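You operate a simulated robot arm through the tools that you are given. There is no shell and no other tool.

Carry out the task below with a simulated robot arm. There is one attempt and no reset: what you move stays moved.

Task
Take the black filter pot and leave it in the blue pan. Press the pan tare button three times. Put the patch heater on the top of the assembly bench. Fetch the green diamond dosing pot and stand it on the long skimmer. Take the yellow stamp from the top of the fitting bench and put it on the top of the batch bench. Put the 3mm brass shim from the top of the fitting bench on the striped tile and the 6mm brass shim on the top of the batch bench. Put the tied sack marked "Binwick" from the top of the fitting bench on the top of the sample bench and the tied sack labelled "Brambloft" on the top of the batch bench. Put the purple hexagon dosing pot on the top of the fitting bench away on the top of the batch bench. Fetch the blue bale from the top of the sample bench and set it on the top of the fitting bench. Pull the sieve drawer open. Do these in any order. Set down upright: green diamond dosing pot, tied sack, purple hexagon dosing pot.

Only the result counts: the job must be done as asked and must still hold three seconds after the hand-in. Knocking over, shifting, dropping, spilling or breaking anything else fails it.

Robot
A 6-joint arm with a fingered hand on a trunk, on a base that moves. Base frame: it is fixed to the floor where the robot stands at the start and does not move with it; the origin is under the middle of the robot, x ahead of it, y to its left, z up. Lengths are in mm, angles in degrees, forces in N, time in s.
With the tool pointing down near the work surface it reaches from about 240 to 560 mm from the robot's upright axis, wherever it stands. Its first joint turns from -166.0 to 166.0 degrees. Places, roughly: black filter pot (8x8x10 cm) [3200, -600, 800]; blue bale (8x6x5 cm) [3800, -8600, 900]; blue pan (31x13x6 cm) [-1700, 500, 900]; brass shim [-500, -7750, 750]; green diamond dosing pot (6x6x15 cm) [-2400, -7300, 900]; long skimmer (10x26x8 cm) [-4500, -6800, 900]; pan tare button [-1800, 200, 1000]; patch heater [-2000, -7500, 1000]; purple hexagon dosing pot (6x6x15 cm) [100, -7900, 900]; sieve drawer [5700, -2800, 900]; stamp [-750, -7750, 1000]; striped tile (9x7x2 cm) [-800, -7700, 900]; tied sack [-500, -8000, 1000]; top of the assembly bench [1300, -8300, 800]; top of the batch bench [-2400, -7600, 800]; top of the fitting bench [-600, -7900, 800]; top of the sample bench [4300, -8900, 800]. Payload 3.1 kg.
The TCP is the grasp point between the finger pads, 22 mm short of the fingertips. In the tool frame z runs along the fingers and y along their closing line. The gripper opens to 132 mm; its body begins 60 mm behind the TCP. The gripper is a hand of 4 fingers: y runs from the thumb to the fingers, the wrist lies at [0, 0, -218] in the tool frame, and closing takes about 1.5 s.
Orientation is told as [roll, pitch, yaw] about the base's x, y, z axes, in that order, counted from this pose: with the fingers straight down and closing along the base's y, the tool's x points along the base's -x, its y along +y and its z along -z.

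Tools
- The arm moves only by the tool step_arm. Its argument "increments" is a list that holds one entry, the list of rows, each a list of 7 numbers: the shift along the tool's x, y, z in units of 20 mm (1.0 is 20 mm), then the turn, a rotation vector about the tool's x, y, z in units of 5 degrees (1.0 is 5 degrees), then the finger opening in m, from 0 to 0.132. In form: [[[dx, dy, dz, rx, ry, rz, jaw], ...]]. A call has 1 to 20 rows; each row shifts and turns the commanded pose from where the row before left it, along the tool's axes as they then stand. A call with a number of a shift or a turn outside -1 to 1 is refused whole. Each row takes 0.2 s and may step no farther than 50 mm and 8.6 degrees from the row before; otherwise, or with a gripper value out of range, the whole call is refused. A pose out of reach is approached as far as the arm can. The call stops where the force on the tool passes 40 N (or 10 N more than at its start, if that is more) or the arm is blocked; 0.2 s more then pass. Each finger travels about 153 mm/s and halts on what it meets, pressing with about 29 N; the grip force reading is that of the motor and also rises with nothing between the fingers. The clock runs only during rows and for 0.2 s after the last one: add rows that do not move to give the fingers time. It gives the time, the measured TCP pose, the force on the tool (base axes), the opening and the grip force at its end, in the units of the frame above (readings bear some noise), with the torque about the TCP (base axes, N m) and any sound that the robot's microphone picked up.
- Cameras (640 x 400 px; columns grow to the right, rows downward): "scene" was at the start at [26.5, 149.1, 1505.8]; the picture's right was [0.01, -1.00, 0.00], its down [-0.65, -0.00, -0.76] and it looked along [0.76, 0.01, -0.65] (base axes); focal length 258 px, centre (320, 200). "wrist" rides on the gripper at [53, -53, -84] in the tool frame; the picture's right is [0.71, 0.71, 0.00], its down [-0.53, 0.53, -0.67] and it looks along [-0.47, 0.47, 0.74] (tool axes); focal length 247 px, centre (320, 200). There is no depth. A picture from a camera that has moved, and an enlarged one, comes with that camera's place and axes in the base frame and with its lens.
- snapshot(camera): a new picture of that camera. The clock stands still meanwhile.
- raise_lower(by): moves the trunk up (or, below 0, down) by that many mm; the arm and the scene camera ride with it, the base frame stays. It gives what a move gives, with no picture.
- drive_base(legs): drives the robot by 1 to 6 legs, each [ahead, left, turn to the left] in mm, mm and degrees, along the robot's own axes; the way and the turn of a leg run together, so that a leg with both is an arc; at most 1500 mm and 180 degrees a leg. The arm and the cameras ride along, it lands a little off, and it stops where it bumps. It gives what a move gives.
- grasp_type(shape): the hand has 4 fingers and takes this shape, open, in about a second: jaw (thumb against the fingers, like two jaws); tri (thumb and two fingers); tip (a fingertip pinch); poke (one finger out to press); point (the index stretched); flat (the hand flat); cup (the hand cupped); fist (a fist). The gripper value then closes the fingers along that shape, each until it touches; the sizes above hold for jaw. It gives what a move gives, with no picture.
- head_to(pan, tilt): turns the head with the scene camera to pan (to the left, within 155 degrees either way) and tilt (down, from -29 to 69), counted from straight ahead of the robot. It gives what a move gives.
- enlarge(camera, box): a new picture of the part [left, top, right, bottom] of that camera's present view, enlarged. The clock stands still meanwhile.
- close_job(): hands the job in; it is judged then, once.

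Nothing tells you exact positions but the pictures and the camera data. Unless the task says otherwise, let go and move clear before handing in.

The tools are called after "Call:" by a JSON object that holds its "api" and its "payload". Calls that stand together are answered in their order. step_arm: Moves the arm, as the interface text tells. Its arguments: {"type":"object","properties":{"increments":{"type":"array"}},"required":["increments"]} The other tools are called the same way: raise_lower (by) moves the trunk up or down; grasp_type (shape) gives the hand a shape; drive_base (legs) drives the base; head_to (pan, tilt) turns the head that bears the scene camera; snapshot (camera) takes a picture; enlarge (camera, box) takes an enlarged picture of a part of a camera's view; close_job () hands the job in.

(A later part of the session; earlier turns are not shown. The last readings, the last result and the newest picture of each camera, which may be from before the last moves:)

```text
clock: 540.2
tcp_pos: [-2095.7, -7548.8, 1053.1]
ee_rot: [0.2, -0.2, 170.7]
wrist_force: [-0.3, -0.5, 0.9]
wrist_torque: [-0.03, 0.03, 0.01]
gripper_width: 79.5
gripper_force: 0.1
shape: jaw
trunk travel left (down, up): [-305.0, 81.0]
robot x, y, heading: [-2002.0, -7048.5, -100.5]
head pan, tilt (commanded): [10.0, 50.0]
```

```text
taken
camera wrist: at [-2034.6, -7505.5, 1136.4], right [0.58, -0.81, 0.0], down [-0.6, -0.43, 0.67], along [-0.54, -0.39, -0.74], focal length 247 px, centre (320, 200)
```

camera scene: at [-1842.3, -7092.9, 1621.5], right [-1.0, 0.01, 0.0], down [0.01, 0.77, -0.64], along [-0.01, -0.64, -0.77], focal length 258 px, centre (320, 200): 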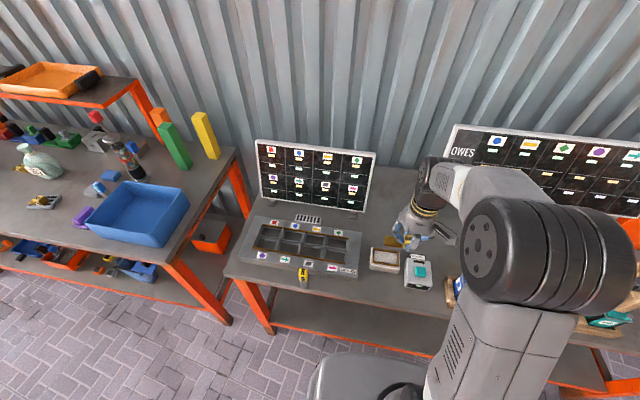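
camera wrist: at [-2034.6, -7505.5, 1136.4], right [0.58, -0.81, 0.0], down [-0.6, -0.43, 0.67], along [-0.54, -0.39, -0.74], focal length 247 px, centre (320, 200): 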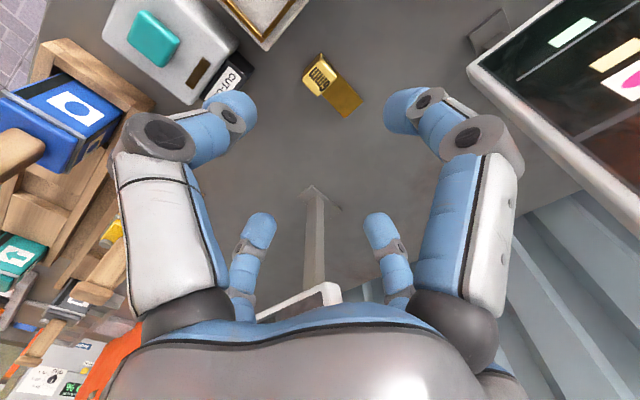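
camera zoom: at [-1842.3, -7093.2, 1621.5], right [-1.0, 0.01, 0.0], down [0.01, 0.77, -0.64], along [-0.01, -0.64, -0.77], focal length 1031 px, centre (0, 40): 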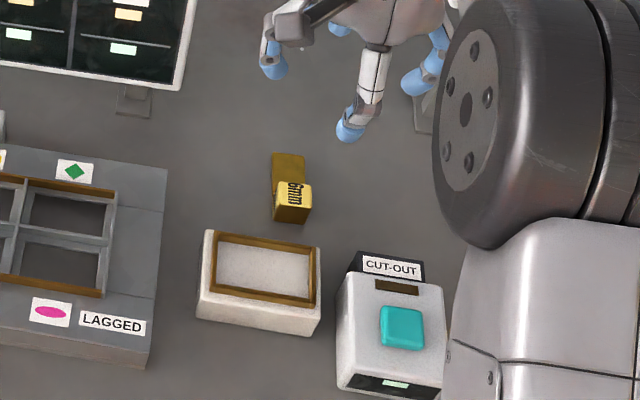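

The 6mm shim lies on the batch bench. I'll turn the hand back, retract, and return to the fitting bench for the purple hexagon pot.

Call:
{"api": "step_arm", "payload": {"increments": [[[0, -1, 0, 0, 0, 0, 0.1], [0, -1, 0, 0, 0, 0, 0.1], [0, -1, 0, 0, 0, 0, 0.1], [0, -1, 0, 0, 0, 0, 0.1], [0, -1, 0, 0, 0, 0, 0.1], [0, 0, 0, 0, 0, -1, 0.1], [0, 0, 0, 0, 0, -1, 0.1], [0, 0, 0, 0, 0, -1, 0.1], [0, 0, 0, 0, 0, -1, 0.1], [0, 0, 0, 0, 0, -1, 0.1], [0, 0, 0, 0, 0, -1, 0.1], [0, 0, 0, 0, 0, -1, 0.1], [0, 0, 0, 0, 0, -1, 0.1], [0, 0, 0, 0, 0, -1, 0.1], [0, 0, 0, 0, 0, -1, 0.1], [0, 0, 0, 0, 0, -1, 0.1], [0, 0, 0, 0, 0, -1, 0.1], [0, 0, 0, 0, 0, -1, 0.1], [0, 0, 0, 0, 0, -1, 0.1], [0, 0, 0, 0, 0, -1, 0.1]]]}}

Call:
{"api": "step_arm", "payload": {"increments": [[[0, 0, 0, 0, 0, -1, 0.1], [0, 0, 0, 0, 0, -1, 0.1], [0, 0, 0, 0, 0, -0.6, 0.1], [0, 0, -0.8, 0, 0, 0, 0.1], [0, 0, 0, 0, 0, 0, 0.1]]]}}

Call:
{"api": "drive_base", "payload": {"legs": [[-330, 0, 0], [0, 1450, -1.5], [0, 780, -1]]}}

Call:
{"api": "head_to", "payload": {"pan": 0, "tilt": 45}}

Call:
{"api": "snapshot", "payload": {"camera": "scene"}}

```text
clock: 544.4
tcp_pos: [-2079.8, -7450.3, 1052.0]
ee_rot: [-0.1, -0.1, -114.1]
wrist_force: [-0.9, -1.3, 0.5]
wrist_torque: [-0.03, 0.0, 0.01]
gripper_width: 99.8
gripper_force: 0.0
shape: jaw
trunk travel left (down, up): [-305.0, 81.0]
robot x, y, heading: [-1997.9, -7049.7, -100.3]
head pan, tilt (commanded): [10.0, 50.0]
```

```text
clock: 545.6
tcp_pos: [-2079.9, -7450.4, 1068.2]
ee_rot: [-0.1, -0.1, -101.2]
wrist_force: [-0.8, -0.2, 0.5]
wrist_torque: [0.0, -0.01, 0.03]
gripper_width: 99.9
gripper_force: 0.1
shape: jaw
trunk travel left (down, up): [-305.0, 81.0]
robot x, y, heading: [-2001.6, -7047.3, -100.4]
head pan, tilt (commanded): [10.0, 50.0]
```

```text
clock: 558.4
tcp_pos: [137.4, -7594.9, 1068.3]
ee_rot: [-0.1, -0.1, -104.8]
wrist_force: [0.4, 0.5, 0.9]
wrist_torque: [-0.03, 0.05, -0.02]
gripper_width: 99.7
gripper_force: 0.0
shape: jaw
trunk travel left (down, up): [-305.0, 81.0]
robot x, y, heading: [244.4, -7201.7, -103.9]
head pan, tilt (commanded): [10.0, 50.0]
```

```text
clock: 559.1
tcp_pos: [136.8, -7596.2, 1067.9]
ee_rot: [-0.1, -0.2, -104.8]
wrist_force: [1.5, 0.4, -0.3]
wrist_torque: [0.02, 0.02, 0.01]
gripper_width: 99.5
gripper_force: 0.2
shape: jaw
trunk travel left (down, up): [-305.0, 81.0]
robot x, y, heading: [248.0, -7200.1, -103.9]
head pan, tilt (commanded): [0.0, 45.0]
```

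```text
taken
camera scene: at [383.1, -7256.0, 1628.4], right [-0.97, 0.24, 0.0], down [0.17, 0.69, -0.71], along [-0.17, -0.69, -0.71], focal length 258 px, centre (320, 200)
```

scene: 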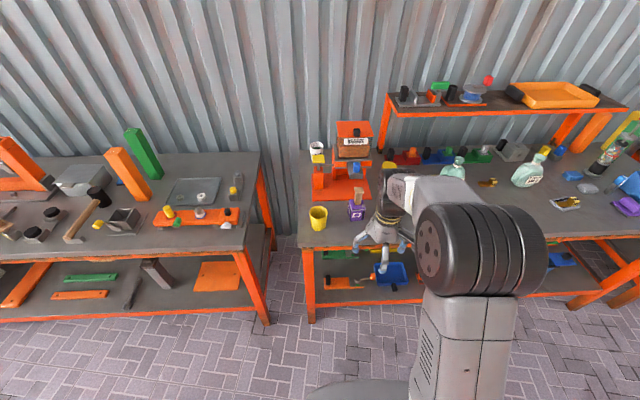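

The purple pot's handle is near (90, -7883). I'll drive up to it.

Call:
{"api": "drive_base", "payload": {"legs": [[235, 0, 0]]}}

Call:
{"api": "snapshot", "payload": {"camera": "wrist"}}

Call:
{"api": "snapshot", "payload": {"camera": "scene"}}

```text
clock: 560.9
tcp_pos: [80.1, -7823.1, 1067.4]
ee_rot: [-0.3, 0.0, -104.7]
wrist_force: [-0.6, -0.2, -0.3]
wrist_torque: [0.04, 0.04, 0.0]
gripper_width: 99.7
gripper_force: 0.1
shape: jaw
trunk travel left (down, up): [-305.0, 81.0]
robot x, y, heading: [187.7, -7426.3, -104.1]
head pan, tilt (commanded): [0.0, 45.0]
```

```text
taken
camera wrist: at [42.6, -7758.2, 1151.9], right [0.86, 0.5, 0.0], down [0.38, -0.64, 0.67], along [0.33, -0.58, -0.74], focal length 247 px, centre (320, 200)
```

wrist: 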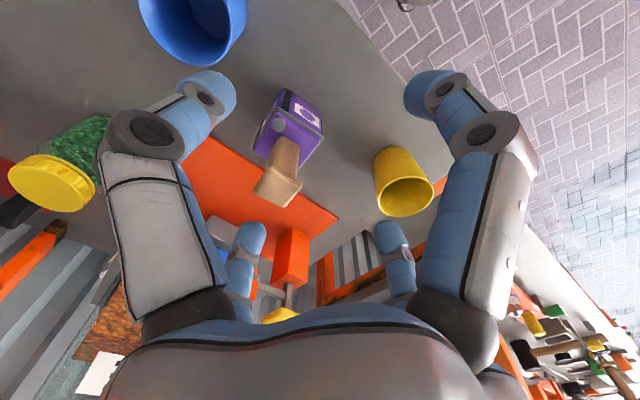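

```text
taken
camera scene: at [325.9, -7483.9, 1628.4], right [-0.97, 0.24, 0.0], down [0.17, 0.69, -0.71], along [-0.17, -0.69, -0.71], focal length 258 px, centre (320, 200)
```

scene: 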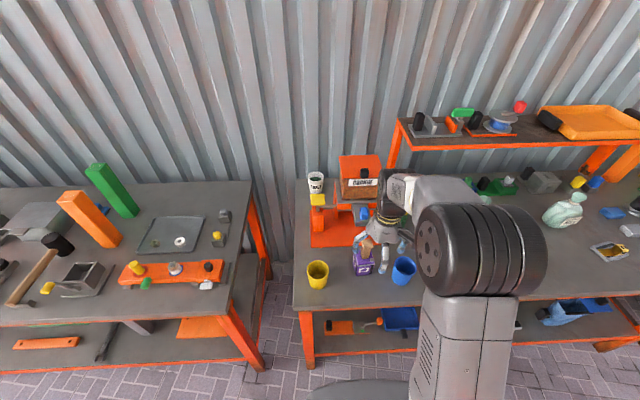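

Call:
{"api": "step_arm", "payload": {"increments": [[[-0.92, 0.1, 0, 0, 0, 0, 0.09], [-0.92, 0.1, 0, 0, 0, 0, 0.085], [-0.92, 0.1, 0, 0, 0, 0, 0.085], [0, 0, 0, 0, 0, 0, 0.085]]]}}

Call:
{"api": "snapshot", "payload": {"camera": "wrist"}}

Call:
{"api": "enlarge", "payload": {"camera": "scene", "box": [310, 190, 430, 290]}}

```text
clock: 561.9
tcp_pos: [71.6, -7877.2, 1067.9]
ee_rot: [-0.2, -0.1, -104.8]
wrist_force: [0.2, -0.3, 0.3]
wrist_torque: [0.03, 0.0, 0.08]
gripper_width: 85.5
gripper_force: 0.0
shape: jaw
trunk travel left (down, up): [-305.0, 81.0]
robot x, y, heading: [184.1, -7427.9, -104.2]
head pan, tilt (commanded): [0.0, 45.0]
```

```text
taken
camera wrist: at [34.5, -7812.9, 1152.3], right [0.86, 0.5, 0.0], down [0.38, -0.64, 0.67], along [0.33, -0.58, -0.74], focal length 247 px, centre (320, 200)
```

wrist: 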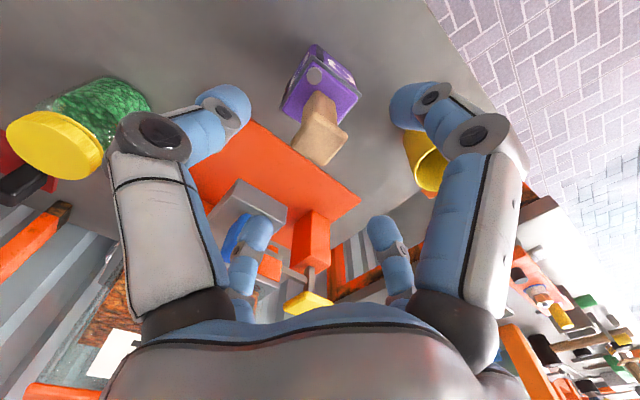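

```text
4.00 times, centred on (370, 240) of scene
camera zoom: at [326.3, -7482.4, 1628.4], right [-0.97, 0.24, 0.0], down [0.17, 0.69, -0.71], along [-0.17, -0.69, -0.71], focal length 1031 px, centre (120, 40)
```

zoom: 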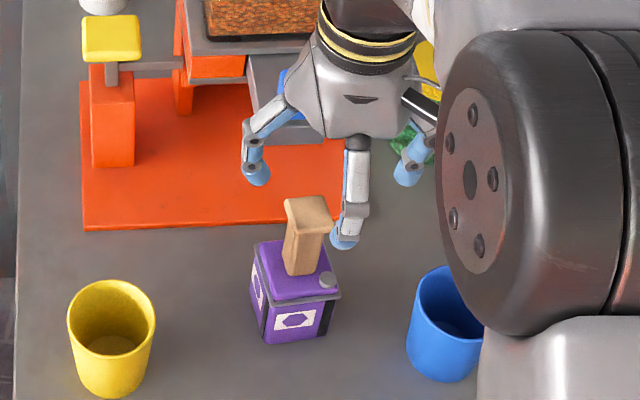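

Call:
{"api": "step_arm", "payload": {"increments": [[[-0.33, 0.31, 0.7, 0, 0, 0, 0.08], [0, 0, 1, 0, 0, 0, 0.08], [0, 0, 1, 0, 0, 0, 0.08], [0, 0, 1, 0, 0, 0, 0.08], [0, 0, 1, 0, 0, 0, 0.08], [0, 0, 0, 0, 0, 0, 0.08]]]}}

Call:
{"api": "snapshot", "payload": {"camera": "wrist"}}

Call:
{"api": "enlarge", "payload": {"camera": "scene", "box": [310, 190, 430, 290]}}

```text
clock: 563.3
tcp_pos: [75.9, -7885.0, 974.2]
ee_rot: [-0.3, 0.0, -104.8]
wrist_force: [-0.3, -0.9, 0.6]
wrist_torque: [0.0, 0.0, 0.03]
gripper_width: 80.7
gripper_force: 0.1
shape: jaw
trunk travel left (down, up): [-305.0, 81.0]
robot x, y, heading: [188.7, -7427.2, -104.3]
head pan, tilt (commanded): [0.0, 45.0]
```

```text
taken
camera wrist: at [38.6, -7821.0, 1057.7], right [0.86, 0.5, 0.0], down [0.38, -0.64, 0.67], along [0.33, -0.58, -0.74], focal length 247 px, centre (320, 200)
```

wrist: 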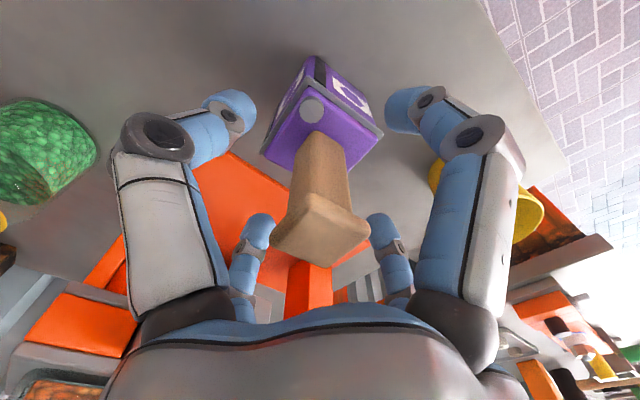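

```text
4.00 times, centred on (370, 240) of scene
camera zoom: at [326.3, -7482.6, 1628.4], right [-0.97, 0.24, 0.0], down [0.17, 0.69, -0.71], along [-0.17, -0.69, -0.71], focal length 1031 px, centre (120, 40)
```

zoom: 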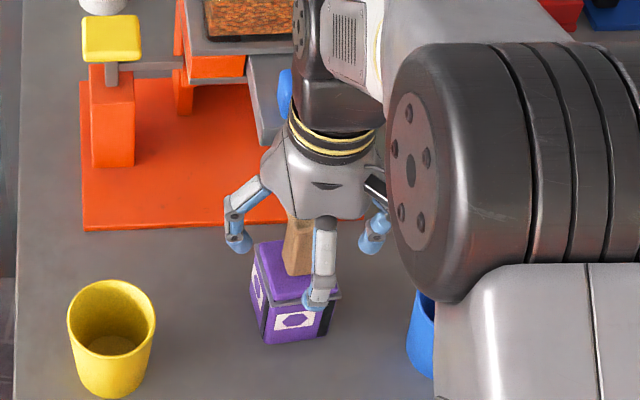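

Call:
{"api": "step_arm", "payload": {"increments": [[[0, 0, 0, 0, 0, 0, 0.065], [0, 0, 0, 0, 0, 0, 0.05], [0, 0, 0, 0, 0, 0, 0.035], [0, 0, 0, 0, 0, 0, 0.02], [0, 0, 0, 0, 0, 0, 0.01], [0, 0, 0, 0, 0, 0, 0.01], [0, 0, 0, 0, 0, 0, 0.01], [0, 0, 0, 0, 0, 0, 0.01]]]}}

Call:
{"api": "step_arm", "payload": {"increments": [[[0, 0, -0.5, 0, 0, 0, 0.01], [0, 0, -0.5, 0, 0, 0, 0.01], [0, 0, -1, 0, 0, 0, 0.01], [0, 0, 0, 0, 0, 0, 0.01]]]}}

Call:
{"api": "snapshot", "payload": {"camera": "wrist"}}

Call:
{"api": "enlarge", "payload": {"camera": "scene", "box": [310, 190, 430, 290]}}

```text
clock: 565.1
tcp_pos: [76.2, -7886.4, 973.1]
ee_rot: [-0.3, 0.0, -104.7]
wrist_force: [0.9, 1.1, -1.3]
wrist_torque: [0.0, 0.02, 0.0]
gripper_width: 17.7
gripper_force: 29.4
shape: jaw
trunk travel left (down, up): [-305.0, 81.0]
robot x, y, heading: [183.9, -7426.1, -104.1]
head pan, tilt (commanded): [0.0, 45.0]
```

```text
clock: 566.1
tcp_pos: [76.2, -7885.7, 1013.5]
ee_rot: [-0.2, 0.0, -104.8]
wrist_force: [-0.1, 0.3, -3.7]
wrist_torque: [0.03, -0.02, -0.03]
gripper_width: 17.6
gripper_force: 28.6
shape: jaw
trunk travel left (down, up): [-305.0, 81.0]
robot x, y, heading: [186.2, -7426.6, -104.1]
head pan, tilt (commanded): [0.0, 45.0]
```

```text
taken
camera wrist: at [38.8, -7821.2, 1098.1], right [0.86, 0.5, 0.0], down [0.38, -0.64, 0.67], along [0.33, -0.58, -0.74], focal length 247 px, centre (320, 200)
```

wrist: 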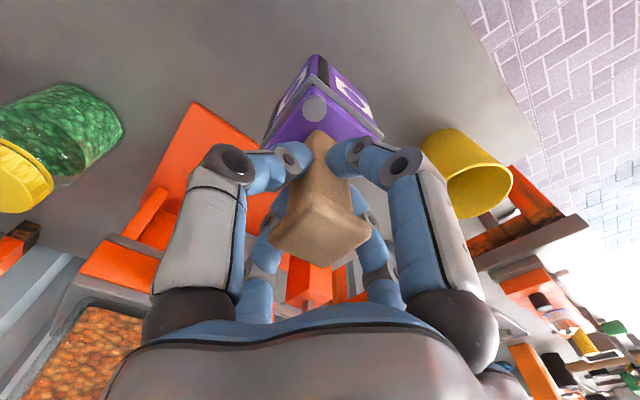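

```text
4.00 times, centred on (370, 240) of scene
camera zoom: at [326.0, -7483.7, 1628.4], right [-0.97, 0.24, 0.0], down [0.17, 0.69, -0.71], along [-0.17, -0.69, -0.71], focal length 1031 px, centre (120, 40)
```

zoom: 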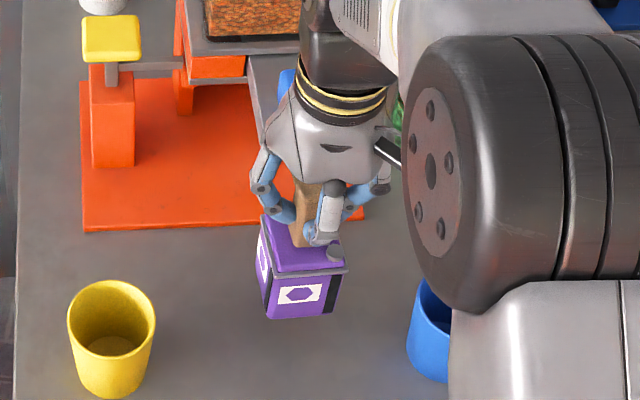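

The purple pot is held upright. I'll raise it, draw in, and carry it to the batch bench.

Call:
{"api": "step_arm", "payload": {"increments": [[[0, 0, -1, 0, 0, 0, 0.01], [0, 0, -1, 0, 0, 0, 0.01], [0, 0, -1, 0, 0, 0, 0.01], [0, 0, -1, 0, 0, 0, 0.01], [0, 0, -1, 0, 0, 0, 0.01], [1, 0, 0, 0, 0, 0, 0.01], [1, 0, 0, 0, 0, 0, 0.01], [1, 0, 0, 0, 0, 0, 0.01], [0, 0, 0, 0, 0, 0, 0.01]]]}}

Call:
{"api": "drive_base", "payload": {"legs": [[-330, 0, 0], [60, -1150, 2], [60, -1150, 1.7]]}}

Call:
{"api": "snapshot", "payload": {"camera": "scene"}}

```text
clock: 568.1
tcp_pos: [91.6, -7827.8, 1112.8]
ee_rot: [-0.2, 0.0, -104.9]
wrist_force: [-0.5, 0.6, -4.0]
wrist_torque: [0.01, -0.02, 0.01]
gripper_width: 17.7
gripper_force: 28.8
shape: jaw
trunk travel left (down, up): [-305.0, 81.0]
robot x, y, heading: [185.0, -7427.3, -104.1]
head pan, tilt (commanded): [0.0, 45.0]
```

```text
clock: 581.2
tcp_pos: [-2077.0, -7145.1, 1112.0]
ee_rot: [-0.1, 0.0, -101.1]
wrist_force: [0.6, 0.0, -3.9]
wrist_torque: [0.01, 0.01, -0.04]
gripper_width: 17.5
gripper_force: 29.2
shape: jaw
trunk travel left (down, up): [-305.0, 81.0]
robot x, y, heading: [-2007.5, -6740.5, -100.3]
head pan, tilt (commanded): [0.0, 45.0]
```

```text
taken
camera scene: at [-1866.3, -6785.3, 1628.4], right [-0.98, 0.18, 0.0], down [0.13, 0.7, -0.71], along [-0.13, -0.7, -0.71], focal length 258 px, centre (320, 200)
```

scene: 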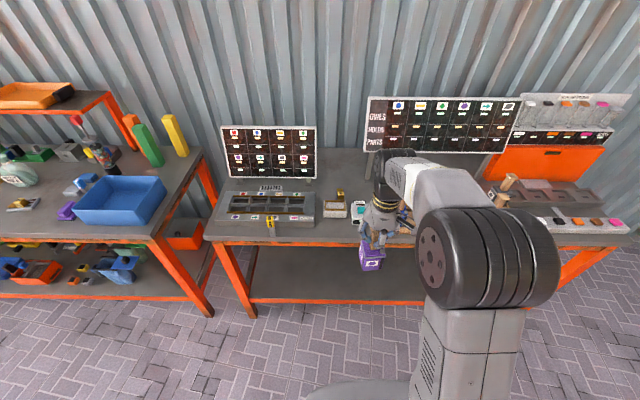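

Call:
{"api": "drive_base", "payload": {"legs": [[316, 130, 0]]}}

Call:
{"api": "head_to", "payload": {"pan": 5, "tilt": 50}}

Call:
{"api": "snapshot", "payload": {"camera": "scene"}}

Call:
{"api": "snapshot", "payload": {"camera": "wrist"}}

```text
clock: 583.4
tcp_pos: [-2003.0, -7483.9, 1113.4]
ee_rot: [-0.1, 0.0, -100.9]
wrist_force: [-0.6, -0.3, -4.1]
wrist_torque: [0.02, 0.0, -0.01]
gripper_width: 17.3
gripper_force: 29.2
shape: jaw
trunk travel left (down, up): [-305.0, 81.0]
robot x, y, heading: [-1934.5, -7075.1, -100.1]
head pan, tilt (commanded): [0.0, 45.0]
```

```text
clock: 584.1
tcp_pos: [-2004.3, -7482.8, 1113.1]
ee_rot: [-0.2, 0.0, -100.8]
wrist_force: [0.3, -0.1, -3.9]
wrist_torque: [0.04, 0.02, 0.01]
gripper_width: 17.4
gripper_force: 28.9
shape: jaw
trunk travel left (down, up): [-305.0, 81.0]
robot x, y, heading: [-1937.6, -7077.4, -100.2]
head pan, tilt (commanded): [5.0, 50.0]
```

```text
taken
camera scene: at [-1786.3, -7119.5, 1621.5], right [-1.0, 0.09, 0.0], down [0.07, 0.76, -0.64], along [-0.06, -0.64, -0.77], focal length 258 px, centre (320, 200)
```

scene: 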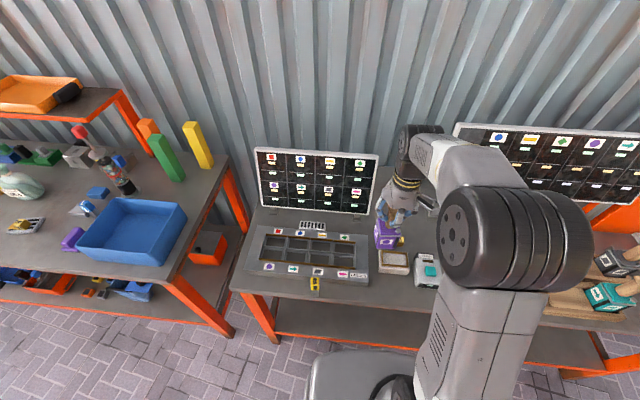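

```text
taken
camera wrist: at [-2045.8, -7420.3, 1197.3], right [0.83, 0.56, 0.0], down [0.42, -0.62, 0.67], along [0.37, -0.55, -0.75], focal length 247 px, centre (320, 200)
```

wrist: 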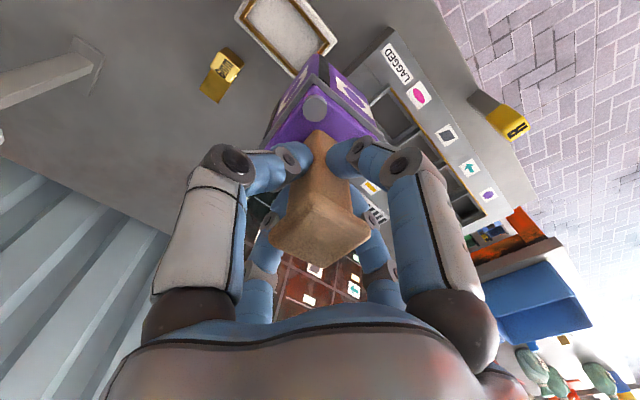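

Call:
{"api": "step_arm", "payload": {"increments": [[[-0.9, -0.05, 0, 0, 0, 0, 0.01], [-0.9, -0.05, 0, 0, 0, 0, 0.01], [-0.9, -0.05, 0, 0, 0, 0, 0.01], [-0.9, -0.05, 0, 0, 0, 0, 0.01], [-0.9, -0.05, 0, 0, 0, 0, 0.01], [-0.9, -0.05, 0, 0, 0, 0, 0.01], [0, 0, 1, 0, 0, 0, 0.01], [0, 0, 1, 0, 0, 0, 0.01], [0, 0, 1, 0, 0, 0, 0.01], [0, 0, 0, 0, 0, 0, 0.01]]]}}

Call:
{"api": "snapshot", "payload": {"camera": "wrist"}}

Call:
{"api": "enlarge", "payload": {"camera": "scene", "box": [320, 180, 460, 290]}}

```text
clock: 586.3
tcp_pos: [-2029.9, -7586.5, 1052.2]
ee_rot: [-0.2, 0.0, -100.9]
wrist_force: [0.6, 0.8, -4.6]
wrist_torque: [-0.02, 0.01, 0.0]
gripper_width: 17.5
gripper_force: 28.4
shape: jaw
trunk travel left (down, up): [-305.0, 81.0]
robot x, y, heading: [-1937.6, -7073.5, -100.4]
head pan, tilt (commanded): [5.0, 50.0]
```

```text
taken
camera wrist: at [-2072.6, -7524.9, 1136.5], right [0.83, 0.56, 0.0], down [0.42, -0.62, 0.67], along [0.37, -0.55, -0.74], focal length 247 px, centre (320, 200)
```

wrist: 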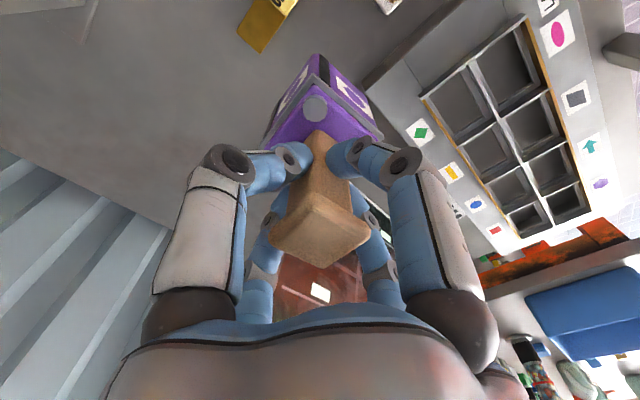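

```text
3.64 times, centred on (390, 235) of scene
camera zoom: at [-1786.2, -7119.4, 1621.5], right [-1.0, 0.09, 0.0], down [0.07, 0.76, -0.64], along [-0.06, -0.64, -0.77], focal length 938 px, centre (66, 73)
```

zoom: 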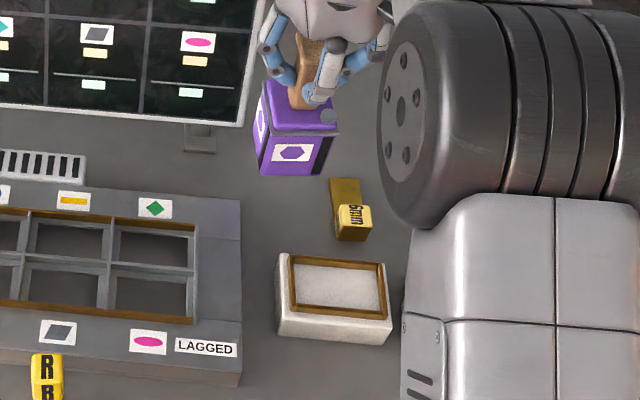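

I'll shift the pot 12 mm further from the tray, then lower it in steps.

Call:
{"api": "step_arm", "payload": {"increments": [[[-0.38, -0.54, 0, 0, 0, 0, 0.01], [0, 0, 1, 0, 0, 0, 0.01], [0, 0, 1, 0, 0, 0, 0.01], [0, 0, 0.5, 0, 0, 0, 0.01], [0, 0, 0, 0, 0, 0, 0.01]]]}}

Call:
{"api": "snapshot", "payload": {"camera": "wrist"}}

Call:
{"api": "enlarge", "payload": {"camera": "scene", "box": [320, 180, 460, 290]}}

```text
clock: 587.5
tcp_pos: [-2042.7, -7592.9, 1003.6]
ee_rot: [-0.3, 0.0, -101.0]
wrist_force: [-0.2, -0.4, -4.2]
wrist_torque: [0.02, -0.04, 0.0]
gripper_width: 17.6
gripper_force: 28.9
shape: jaw
trunk travel left (down, up): [-305.0, 81.0]
robot x, y, heading: [-1938.6, -7076.7, -100.1]
head pan, tilt (commanded): [5.0, 50.0]
```

```text
taken
camera wrist: at [-2084.7, -7530.5, 1087.8], right [0.83, 0.56, 0.0], down [0.42, -0.62, 0.67], along [0.37, -0.55, -0.75], focal length 247 px, centre (320, 200)
```

wrist: 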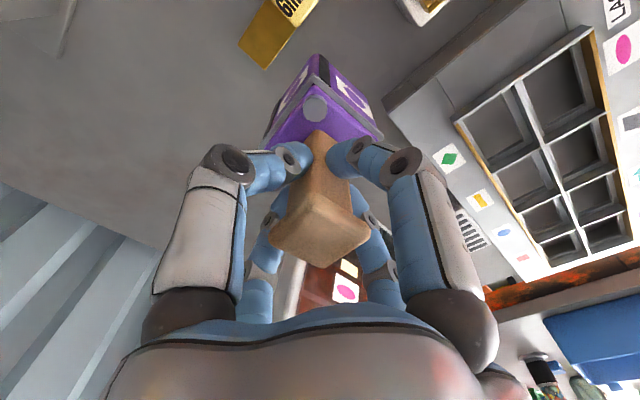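

```text
3.64 times, centred on (390, 235) of scene
camera zoom: at [-1786.3, -7119.6, 1621.5], right [-1.0, 0.09, 0.0], down [0.07, 0.76, -0.64], along [-0.06, -0.64, -0.77], focal length 938 px, centre (66, 73)
```

zoom: 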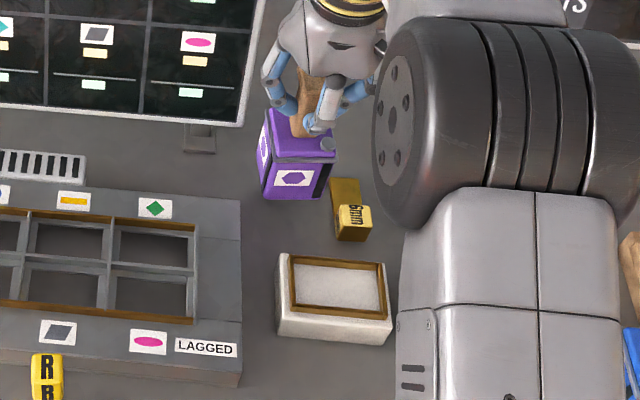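

Call:
{"api": "step_arm", "payload": {"increments": [[[0, 0, 0.7, 0, 0, 0, 0.01], [0, 0, 0.4, 0, 0, 0, 0.01], [0, 0, 0, 0, 0, 0, 0.01]]]}}

Call:
{"api": "enlarge", "payload": {"camera": "scene", "box": [320, 180, 460, 290]}}

```text
clock: 588.3
tcp_pos: [-2041.8, -7593.8, 981.5]
ee_rot: [-0.1, 0.0, -100.9]
wrist_force: [-0.2, -0.3, -3.5]
wrist_torque: [0.0, 0.0, 0.02]
gripper_width: 17.7
gripper_force: 28.7
shape: jaw
trunk travel left (down, up): [-305.0, 81.0]
robot x, y, heading: [-1937.5, -7074.6, -100.1]
head pan, tilt (commanded): [5.0, 50.0]
```

```text
3.64 times, centred on (390, 235) of scene
camera zoom: at [-1786.3, -7119.6, 1621.5], right [-1.0, 0.09, 0.0], down [0.07, 0.76, -0.64], along [-0.06, -0.64, -0.77], focal length 938 px, centre (66, 73)
```

zoom: 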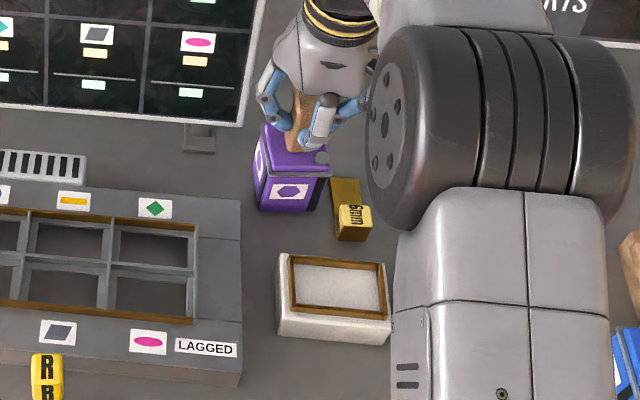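

Call:
{"api": "step_arm", "payload": {"increments": [[[0, 0, 0.25, 0, 0, 0, 0.01], [0, 0, 0, 0, 0, 0, 0.01]]]}}

```text
clock: 588.9
tcp_pos: [-2041.9, -7593.2, 975.6]
ee_rot: [-0.2, 0.0, -100.9]
wrist_force: [-0.3, 0.5, -4.1]
wrist_torque: [0.01, -0.04, -0.02]
gripper_width: 17.4
gripper_force: 29.0
shape: jaw
trunk travel left (down, up): [-305.0, 81.0]
robot x, y, heading: [-1935.5, -7074.9, -100.1]
head pan, tilt (commanded): [5.0, 50.0]
```

Call:
{"api": "step_arm", "payload": {"increments": [[[0, 0, 0.12, 0, 0, 0, 0.01], [0, 0, 0, 0, 0, 0, 0.01]]]}}

```text
clock: 589.5
tcp_pos: [-2042.7, -7592.5, 974.0]
ee_rot: [-0.2, 0.0, -101.0]
wrist_force: [0.1, -0.1, -4.0]
wrist_torque: [-0.02, 0.0, 0.02]
gripper_width: 17.6
gripper_force: 29.2
shape: jaw
trunk travel left (down, up): [-305.0, 81.0]
robot x, y, heading: [-1935.4, -7077.7, -99.9]
head pan, tilt (commanded): [5.0, 50.0]
```

Call:
{"api": "step_arm", "payload": {"increments": [[[0, 0, 0.12, 0, 0, 0, 0.01], [0, 0, 0, 0, 0, 0, 0.01]]]}}

```text
clock: 590.1
tcp_pos: [-2042.6, -7592.9, 973.6]
ee_rot: [-0.2, -0.2, -100.8]
wrist_force: [0.8, 0.7, 4.9]
wrist_torque: [-0.01, 0.01, 0.01]
gripper_width: 17.8
gripper_force: 29.3
shape: jaw
trunk travel left (down, up): [-305.0, 81.0]
robot x, y, heading: [-1937.4, -7076.7, -100.4]
head pan, tilt (commanded): [5.0, 50.0]
```

Contact. Releasing the purple pot and rising clear.

Call:
{"api": "step_arm", "payload": {"increments": [[[0, 0, 0, 0, 0, 0, 0.03], [0, 0, 0, 0, 0, 0, 0.045], [0, 0, 0, 0, 0, 0, 0.06], [0, 0, 0, 0, 0, 0, 0.068], [0, 0, 0, 0, 0, 0, 0.068]]]}}

Call:
{"api": "snapshot", "payload": {"camera": "wrist"}}

Call:
{"api": "enlarge", "payload": {"camera": "scene", "box": [320, 180, 460, 290]}}

```text
clock: 591.3
tcp_pos: [-2042.2, -7591.8, 971.9]
ee_rot: [-0.3, -0.1, -100.9]
wrist_force: [-0.3, -0.4, 0.2]
wrist_torque: [-0.01, 0.01, -0.01]
gripper_width: 67.2
gripper_force: 0.1
shape: jaw
trunk travel left (down, up): [-305.0, 81.0]
robot x, y, heading: [-1936.9, -7077.3, -100.1]
head pan, tilt (commanded): [5.0, 50.0]
```

```text
taken
camera wrist: at [-2084.5, -7530.5, 1056.1], right [0.83, 0.56, 0.0], down [0.42, -0.62, 0.67], along [0.37, -0.55, -0.74], focal length 247 px, centre (320, 200)
```

wrist: 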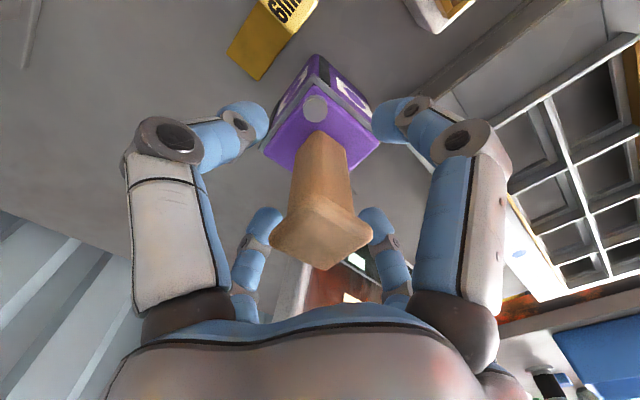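

```text
3.64 times, centred on (390, 235) of scene
camera zoom: at [-1786.1, -7119.0, 1621.5], right [-1.0, 0.09, 0.0], down [0.07, 0.76, -0.64], along [-0.06, -0.64, -0.77], focal length 938 px, centre (66, 73)
```

zoom: 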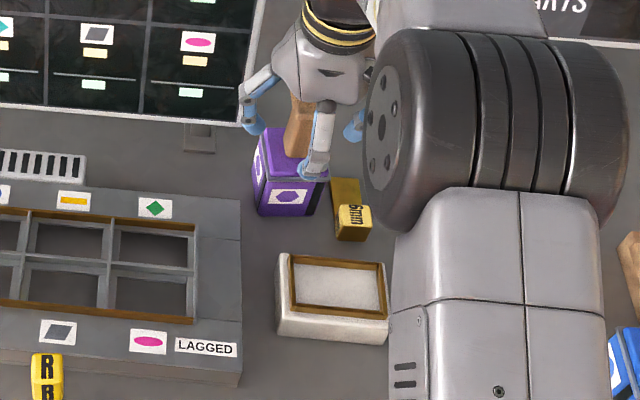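

Call:
{"api": "step_arm", "payload": {"increments": [[[0, 0, -0.5, 0, 0, 0, 0.068], [0, 0, -1, 0, 0, 0, 0.068], [0, 0, -1, 0, 0, 0, 0.068], [0, 0, -1, 0, 0, 0, 0.068], [0.5, 0, -1, 0, 0, 0, 0.07], [1, 0, -0.5, 0, 0, 0, 0.08], [1, 0, 0, 0, 0, 0, 0.09], [1, 0, 0, 0, 0, 0, 0.1], [1, 0, 0, 0, 0, 0, 0.1], [1, 0, 0, 0, 0, 0, 0.1], [0, 0, 0, 0, 0, 0, 0.1]]]}}

Call:
{"api": "snapshot", "payload": {"camera": "scene"}}

Call:
{"api": "enlarge", "payload": {"camera": "scene", "box": [320, 160, 480, 290]}}

```text
clock: 593.7
tcp_pos: [-2020.6, -7484.4, 1071.4]
ee_rot: [-0.2, 0.1, -100.9]
wrist_force: [0.0, -0.2, -0.3]
wrist_torque: [-0.02, 0.02, -0.07]
gripper_width: 99.7
gripper_force: 0.0
shape: jaw
trunk travel left (down, up): [-305.0, 81.0]
robot x, y, heading: [-1936.8, -7077.2, -100.2]
head pan, tilt (commanded): [5.0, 50.0]
```

```text
taken
camera scene: at [-1786.3, -7119.5, 1621.5], right [-1.0, 0.09, 0.0], down [0.07, 0.76, -0.64], along [-0.06, -0.64, -0.77], focal length 258 px, centre (320, 200)
```

scene: 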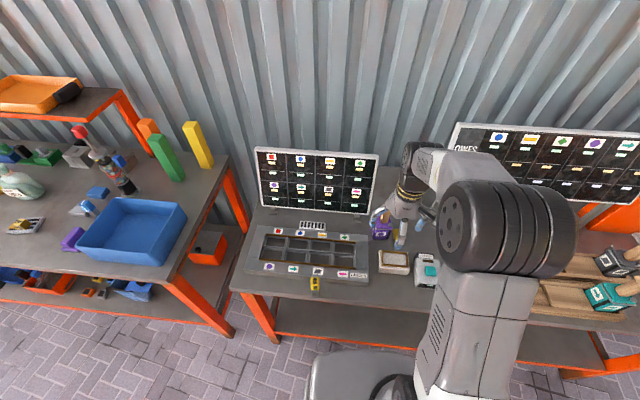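

```text
3.08 times, centred on (400, 225) of scene
camera zoom: at [-1786.3, -7119.5, 1621.5], right [-1.0, 0.09, 0.0], down [0.07, 0.76, -0.64], along [-0.06, -0.64, -0.77], focal length 793 px, centre (74, 123)
```

zoom: 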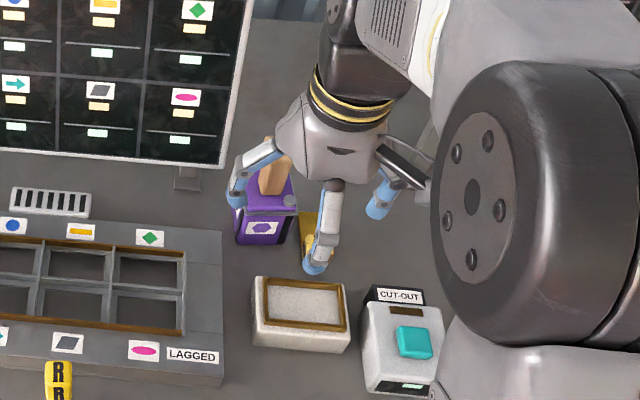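

The purple pot stands on the batch bench. Now for the Brambloft sack: I'll go back to the fitting bench and look at it.

Call:
{"api": "drive_base", "payload": {"legs": [[-300, 0, 0], [40, 860, -1.4], [40, 866, -1.4]]}}

Call:
{"api": "head_to", "payload": {"pan": 10, "tilt": 45}}

Call:
{"api": "snapshot", "payload": {"camera": "scene"}}

Call:
{"api": "enlarge", "payload": {"camera": "scene", "box": [240, 120, 440, 270]}}

```text
clock: 604.1
tcp_pos: [-306.7, -7603.6, 1071.6]
ee_rot: [-0.3, 0.1, -103.4]
wrist_force: [-0.3, 0.2, 0.1]
wrist_torque: [0.01, -0.01, -0.03]
gripper_width: 99.8
gripper_force: 0.1
shape: jaw
trunk travel left (down, up): [-305.0, 81.0]
robot x, y, heading: [-209.8, -7201.2, -102.6]
head pan, tilt (commanded): [5.0, 50.0]
```

```text
clock: 604.8
tcp_pos: [-307.0, -7604.5, 1071.7]
ee_rot: [-0.1, 0.0, -103.4]
wrist_force: [0.2, -1.1, -0.1]
wrist_torque: [0.01, 0.03, -0.01]
gripper_width: 99.9
gripper_force: 0.0
shape: jaw
trunk travel left (down, up): [-305.0, 81.0]
robot x, y, heading: [-204.9, -7201.1, -102.6]
head pan, tilt (commanded): [10.0, 45.0]
```

```text
taken
camera scene: at [-50.7, -7254.9, 1628.4], right [-1.0, 0.05, 0.0], down [0.03, 0.71, -0.71], along [-0.03, -0.71, -0.71], focal length 258 px, centre (320, 200)
```

scene: 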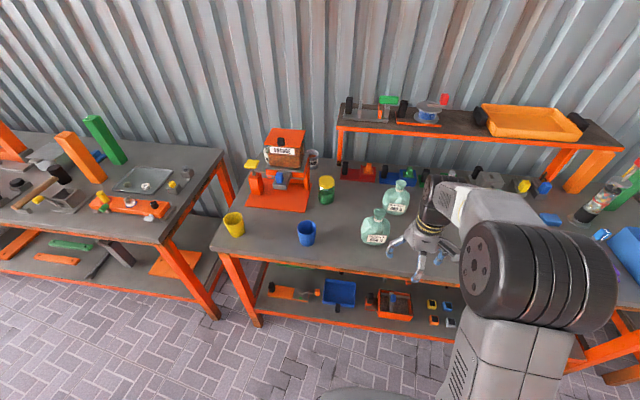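

```text
2.67 times, centred on (340, 195) of scene
camera zoom: at [-50.7, -7254.9, 1628.4], right [-1.0, 0.05, 0.0], down [0.03, 0.71, -0.71], along [-0.03, -0.71, -0.71], focal length 688 px, centre (267, 213)
```

zoom: 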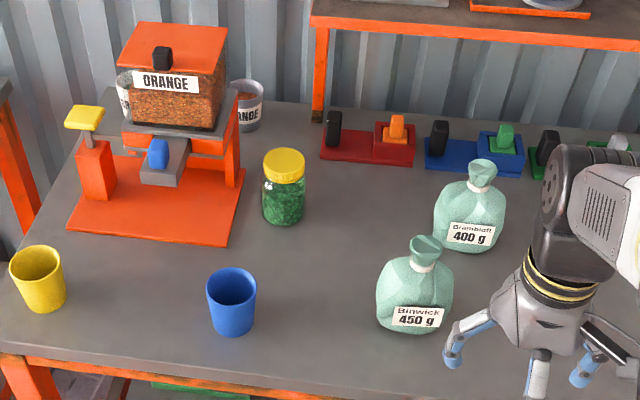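

Brambloft is at about (-381, -7963), Binwick at (-270, -7817). I'll drive in toward Brambloft in two cautious steps.

Call:
{"api": "drive_base", "payload": {"legs": [[190, 0, -0.2]]}}

Call:
{"api": "drive_base", "payload": {"legs": [[30, 0, 0]]}}

Call:
{"api": "snapshot", "payload": {"camera": "wrist"}}

Call:
{"api": "head_to", "payload": {"pan": 10, "tilt": 60}}

Call:
{"api": "snapshot", "payload": {"camera": "scene"}}

```text
clock: 606.3
tcp_pos: [-352.0, -7790.7, 1072.0]
ee_rot: [-0.2, 0.0, -103.7]
wrist_force: [0.1, 0.0, -0.1]
wrist_torque: [0.03, -0.01, -0.01]
gripper_width: 99.6
gripper_force: 0.0
shape: jaw
trunk travel left (down, up): [-305.0, 81.0]
robot x, y, heading: [-245.8, -7388.1, -102.9]
head pan, tilt (commanded): [10.0, 45.0]
```

```text
clock: 607.1
tcp_pos: [-357.3, -7818.5, 1071.3]
ee_rot: [-0.1, 0.0, -103.6]
wrist_force: [-0.4, 0.7, -0.7]
wrist_torque: [-0.02, 0.0, 0.0]
gripper_width: 99.8
gripper_force: 0.1
shape: jaw
trunk travel left (down, up): [-305.0, 81.0]
robot x, y, heading: [-253.4, -7413.0, -102.9]
head pan, tilt (commanded): [10.0, 45.0]
```

```text
taken
camera wrist: at [-397.0, -7755.4, 1156.1], right [0.85, 0.52, 0.0], down [0.39, -0.63, 0.67], along [0.35, -0.57, -0.74], focal length 247 px, centre (320, 200)
```

wrist: 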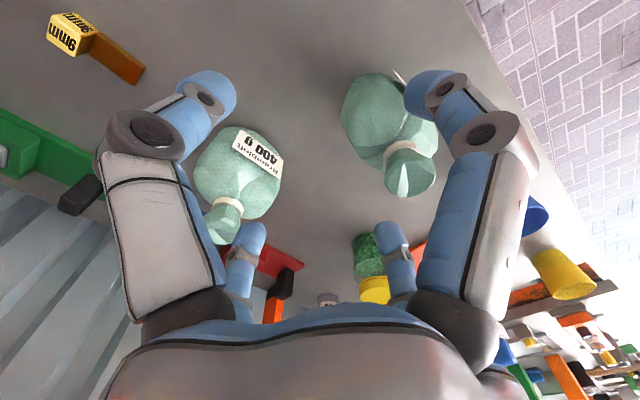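

```text
clock: 607.9
tcp_pos: [-357.0, -7818.4, 1072.3]
ee_rot: [-0.2, -0.1, -103.6]
wrist_force: [0.0, 0.3, 0.3]
wrist_torque: [-0.02, 0.03, 0.01]
gripper_width: 99.9
gripper_force: 0.1
shape: jaw
trunk travel left (down, up): [-305.0, 81.0]
robot x, y, heading: [-256.0, -7415.5, -102.9]
head pan, tilt (commanded): [10.0, 60.0]
```

```text
taken
camera scene: at [-98.6, -7454.7, 1609.0], right [-1.0, 0.05, 0.0], down [0.04, 0.86, -0.5], along [-0.02, -0.5, -0.87], focal length 258 px, centre (320, 200)
```

scene: 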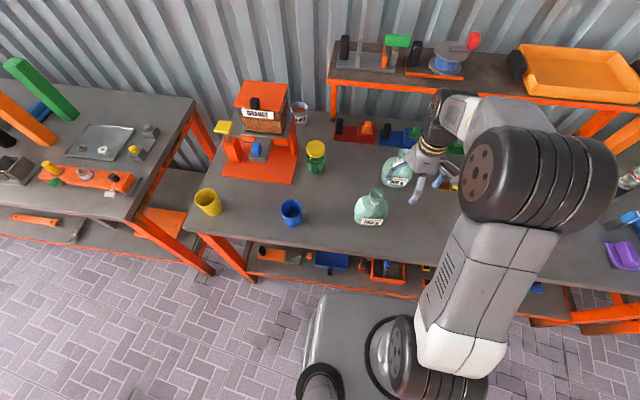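

Call:
{"api": "drive_base", "payload": {"legs": [[18, 0, 0]]}}

Call:
{"api": "step_arm", "payload": {"increments": [[[-0.9, 0.05, 0, 0, 0, 0, 0.1], [-0.9, 0.05, 0, 0, 0, 0, 0.1], [-0.9, 0.05, 0, 0, 0, 0, 0.1], [-0.9, 0.05, 0, 0, 0, 0, 0.1], [-0.9, 0.05, 0, 0, 0, 0, 0.1], [-0.9, 0.05, 0, 0, 0, 0, 0.1], [0, 0, 0, 0, 0, 0, 0.1]]]}}

Call:
{"api": "snapshot", "payload": {"camera": "wrist"}}

Call:
{"api": "enlarge", "payload": {"camera": "scene", "box": [330, 110, 480, 230]}}

```text
clock: 608.7
tcp_pos: [-361.3, -7837.0, 1071.8]
ee_rot: [-0.2, -0.1, -103.5]
wrist_force: [-0.2, -1.5, -0.4]
wrist_torque: [0.03, -0.04, 0.02]
gripper_width: 99.6
gripper_force: 0.1
shape: jaw
trunk travel left (down, up): [-305.0, 81.0]
robot x, y, heading: [-258.0, -7433.3, -102.8]
head pan, tilt (commanded): [10.0, 60.0]
```

```text
clock: 610.3
tcp_pos: [-380.4, -7942.0, 1071.8]
ee_rot: [-0.1, -0.2, -103.7]
wrist_force: [1.3, -0.5, 0.3]
wrist_torque: [0.01, 0.0, 0.02]
gripper_width: 99.9
gripper_force: 0.0
shape: jaw
trunk travel left (down, up): [-305.0, 81.0]
robot x, y, heading: [-256.7, -7434.6, -102.7]
head pan, tilt (commanded): [10.0, 60.0]
```

```text
taken
camera wrist: at [-420.5, -7878.6, 1156.5], right [0.85, 0.52, 0.0], down [0.39, -0.63, 0.67], along [0.35, -0.57, -0.74], focal length 247 px, centre (320, 200)
```

wrist: 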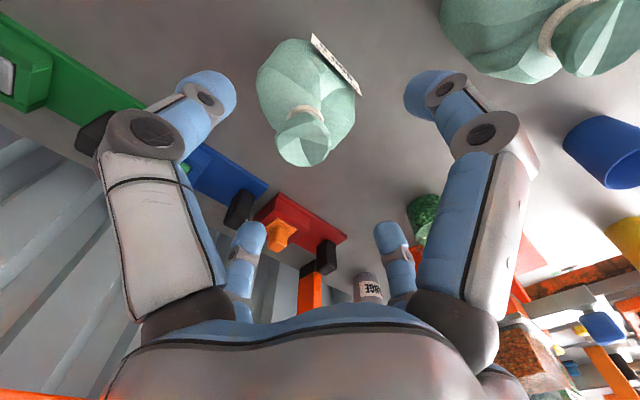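

```text
3.33 times, centred on (405, 170) of scene
camera zoom: at [-102.7, -7472.5, 1608.9], right [-1.0, 0.05, 0.0], down [0.04, 0.86, -0.5], along [-0.02, -0.5, -0.87], focal length 859 px, centre (37, 300)
```

zoom: 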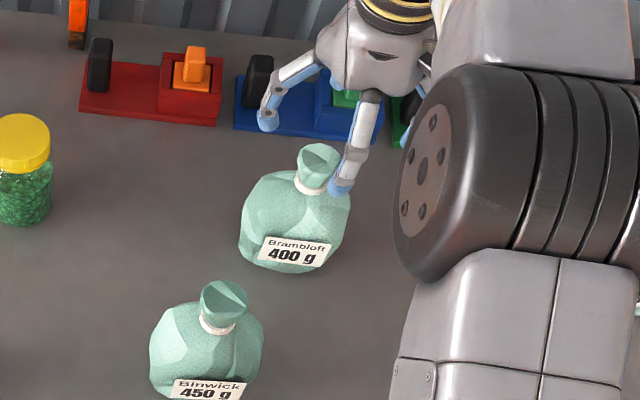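

Call:
{"api": "step_arm", "payload": {"increments": [[[-1, 0.08, 0, 0, 0, 0, 0.09], [-0.08, 0, 1, 0, 0, 0, 0.085], [0, 0, 1, 0, 0, 0, 0.085], [0, 0, 1, 0, 0, 0, 0.085], [0, 0, 1, 0, 0, 0, 0.085], [0, 0, 0.8, 0, 0, 0, 0.085], [0, 0, 0, 0, 0, 0, 0.085]]]}}

Call:
{"api": "snapshot", "payload": {"camera": "wrist"}}

Call:
{"api": "enlarge", "payload": {"camera": "scene", "box": [330, 110, 480, 230]}}

```text
clock: 611.9
tcp_pos: [-386.2, -7963.9, 975.2]
ee_rot: [-0.2, -0.1, -103.6]
wrist_force: [-0.1, 0.3, 0.4]
wrist_torque: [0.01, -0.02, 0.01]
gripper_width: 85.2
gripper_force: 0.1
shape: jaw
trunk travel left (down, up): [-305.0, 81.0]
robot x, y, heading: [-257.5, -7431.5, -102.9]
head pan, tilt (commanded): [10.0, 60.0]
```

```text
taken
camera wrist: at [-424.0, -7900.1, 1060.6], right [0.85, 0.52, 0.0], down [0.39, -0.63, 0.67], along [0.35, -0.57, -0.74], focal length 247 px, centre (320, 200)
```

wrist: 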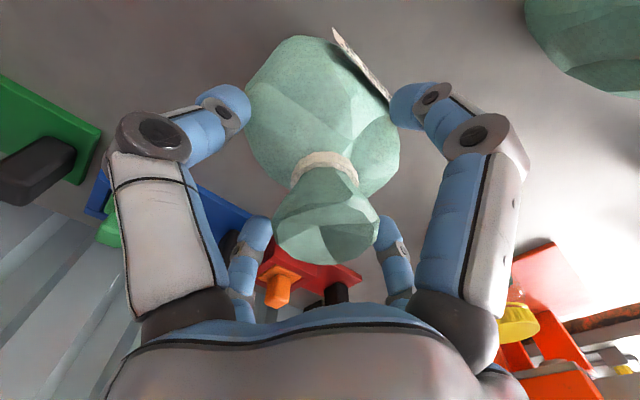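

```text
3.33 times, centred on (405, 170) of scene
camera zoom: at [-102.7, -7472.9, 1608.9], right [-1.0, 0.05, 0.0], down [0.04, 0.86, -0.5], along [-0.02, -0.5, -0.87], focal length 859 px, centre (37, 300)
```

zoom: 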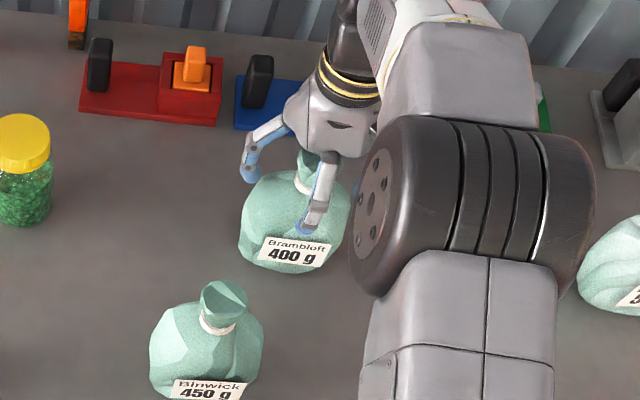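

Call:
{"api": "step_arm", "payload": {"increments": [[[0, 0, 0.2, 0, 0, 0, 0.075], [0, 0, 0, 0, 0, 0, 0.06], [0, 0, 0, 0, 0, 0, 0.045], [0, 0, 0, 0, 0, 0, 0.03], [0, 0, 0, 0, 0, 0, 0.015], [0, 0, 0, 0, 0, 0, 0.01], [0, 0, 0, 0, 0, 0, 0.01], [0, 0, 0, 0, 0, 0, 0.01]]]}}

Call:
{"api": "snapshot", "payload": {"camera": "wrist"}}

```text
clock: 612.9
tcp_pos: [-385.6, -7965.2, 982.8]
ee_rot: [-0.2, -1.3, -103.6]
wrist_force: [0.2, 7.7, 28.9]
wrist_torque: [0.84, 0.35, -0.06]
gripper_width: 32.8
gripper_force: 29.1
shape: jaw
trunk travel left (down, up): [-305.0, 81.0]
robot x, y, heading: [-261.7, -7432.5, -102.7]
head pan, tilt (commanded): [10.0, 60.0]
stopped in row 4: the force on the tool passed its limit at 43 N (the readings are from after the stop); the commanded pose is now the measured one
```

```text
taken
camera wrist: at [-424.2, -7900.7, 1066.3], right [0.85, 0.52, -0.02], down [0.39, -0.62, 0.68], along [0.34, -0.59, -0.73], focal length 247 px, centre (320, 200)
```

wrist: 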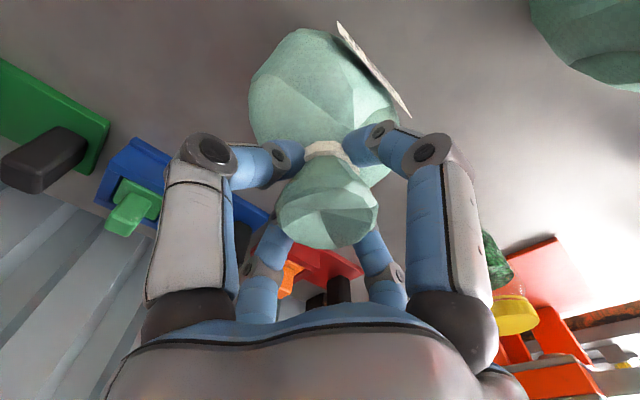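

The fingertips pressed on the sack's shoulders; I'll rise a few millimetres to relieve the force and then finish closing on the neck.

Call:
{"api": "step_arm", "payload": {"increments": [[[0, 0, -0.2, 0, 0, 0, 0.036], [0, 0, -0.2, 0, 0, 0, 0.036], [0, 0, 0, 0, 0, 0, 0.036]]]}}

Call:
{"api": "snapshot", "payload": {"camera": "wrist"}}

```text
clock: 613.7
tcp_pos: [-385.3, -7967.0, 985.2]
ee_rot: [-0.2, -0.9, -103.5]
wrist_force: [0.4, 0.6, -0.3]
wrist_torque: [0.02, 0.02, -0.02]
gripper_width: 36.2
gripper_force: 0.0
shape: jaw
trunk travel left (down, up): [-305.0, 81.0]
robot x, y, heading: [-254.7, -7433.3, -102.7]
head pan, tilt (commanded): [10.0, 60.0]
```

```text
taken
camera wrist: at [-424.7, -7902.5, 1069.2], right [0.85, 0.52, -0.01], down [0.39, -0.63, 0.67], along [0.34, -0.58, -0.74], focal length 247 px, centre (320, 200)
```

wrist: 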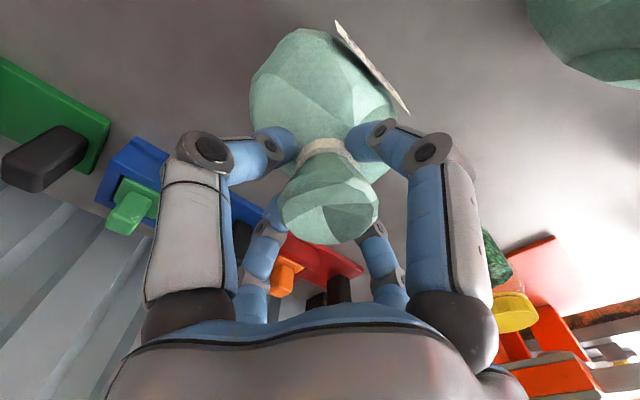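

Call:
{"api": "step_arm", "payload": {"increments": [[[0, 0, 0, 0, 0.18, 0, 0.034], [0, 0, 0, 0, 0, 0, 0.028], [0, 0, 0, 0, 0, 0, 0.02], [0, 0, 0, 0, 0, 0, 0.012], [0, 0, 0, 0, 0, 0, 0.01], [0, 0, 0, 0, 0, 0, 0.01], [0, 0, 0, 0, 0, 0, 0.01]]]}}

Call:
{"api": "snapshot", "payload": {"camera": "wrist"}}

```text
clock: 615.3
tcp_pos: [-386.6, -7967.2, 985.9]
ee_rot: [-0.2, 0.1, -103.5]
wrist_force: [-0.5, 2.0, 2.6]
wrist_torque: [0.19, 0.29, -0.03]
gripper_width: 21.9
gripper_force: 29.0
shape: jaw
trunk travel left (down, up): [-305.0, 81.0]
robot x, y, heading: [-257.4, -7435.3, -102.8]
head pan, tilt (commanded): [10.0, 60.0]
```

```text
taken
camera wrist: at [-425.3, -7903.6, 1070.6], right [0.85, 0.52, 0.0], down [0.39, -0.63, 0.67], along [0.35, -0.57, -0.74], focal length 247 px, centre (320, 200)
```

wrist: 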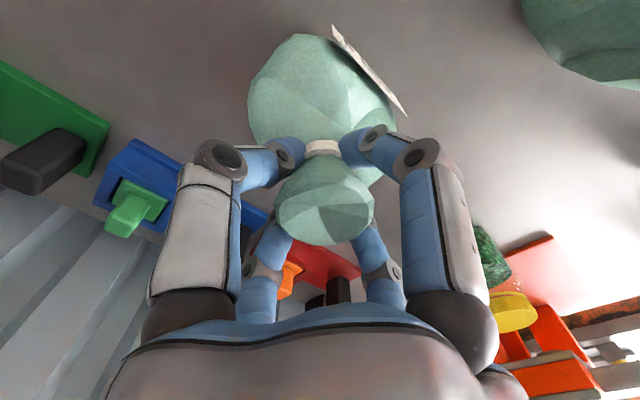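

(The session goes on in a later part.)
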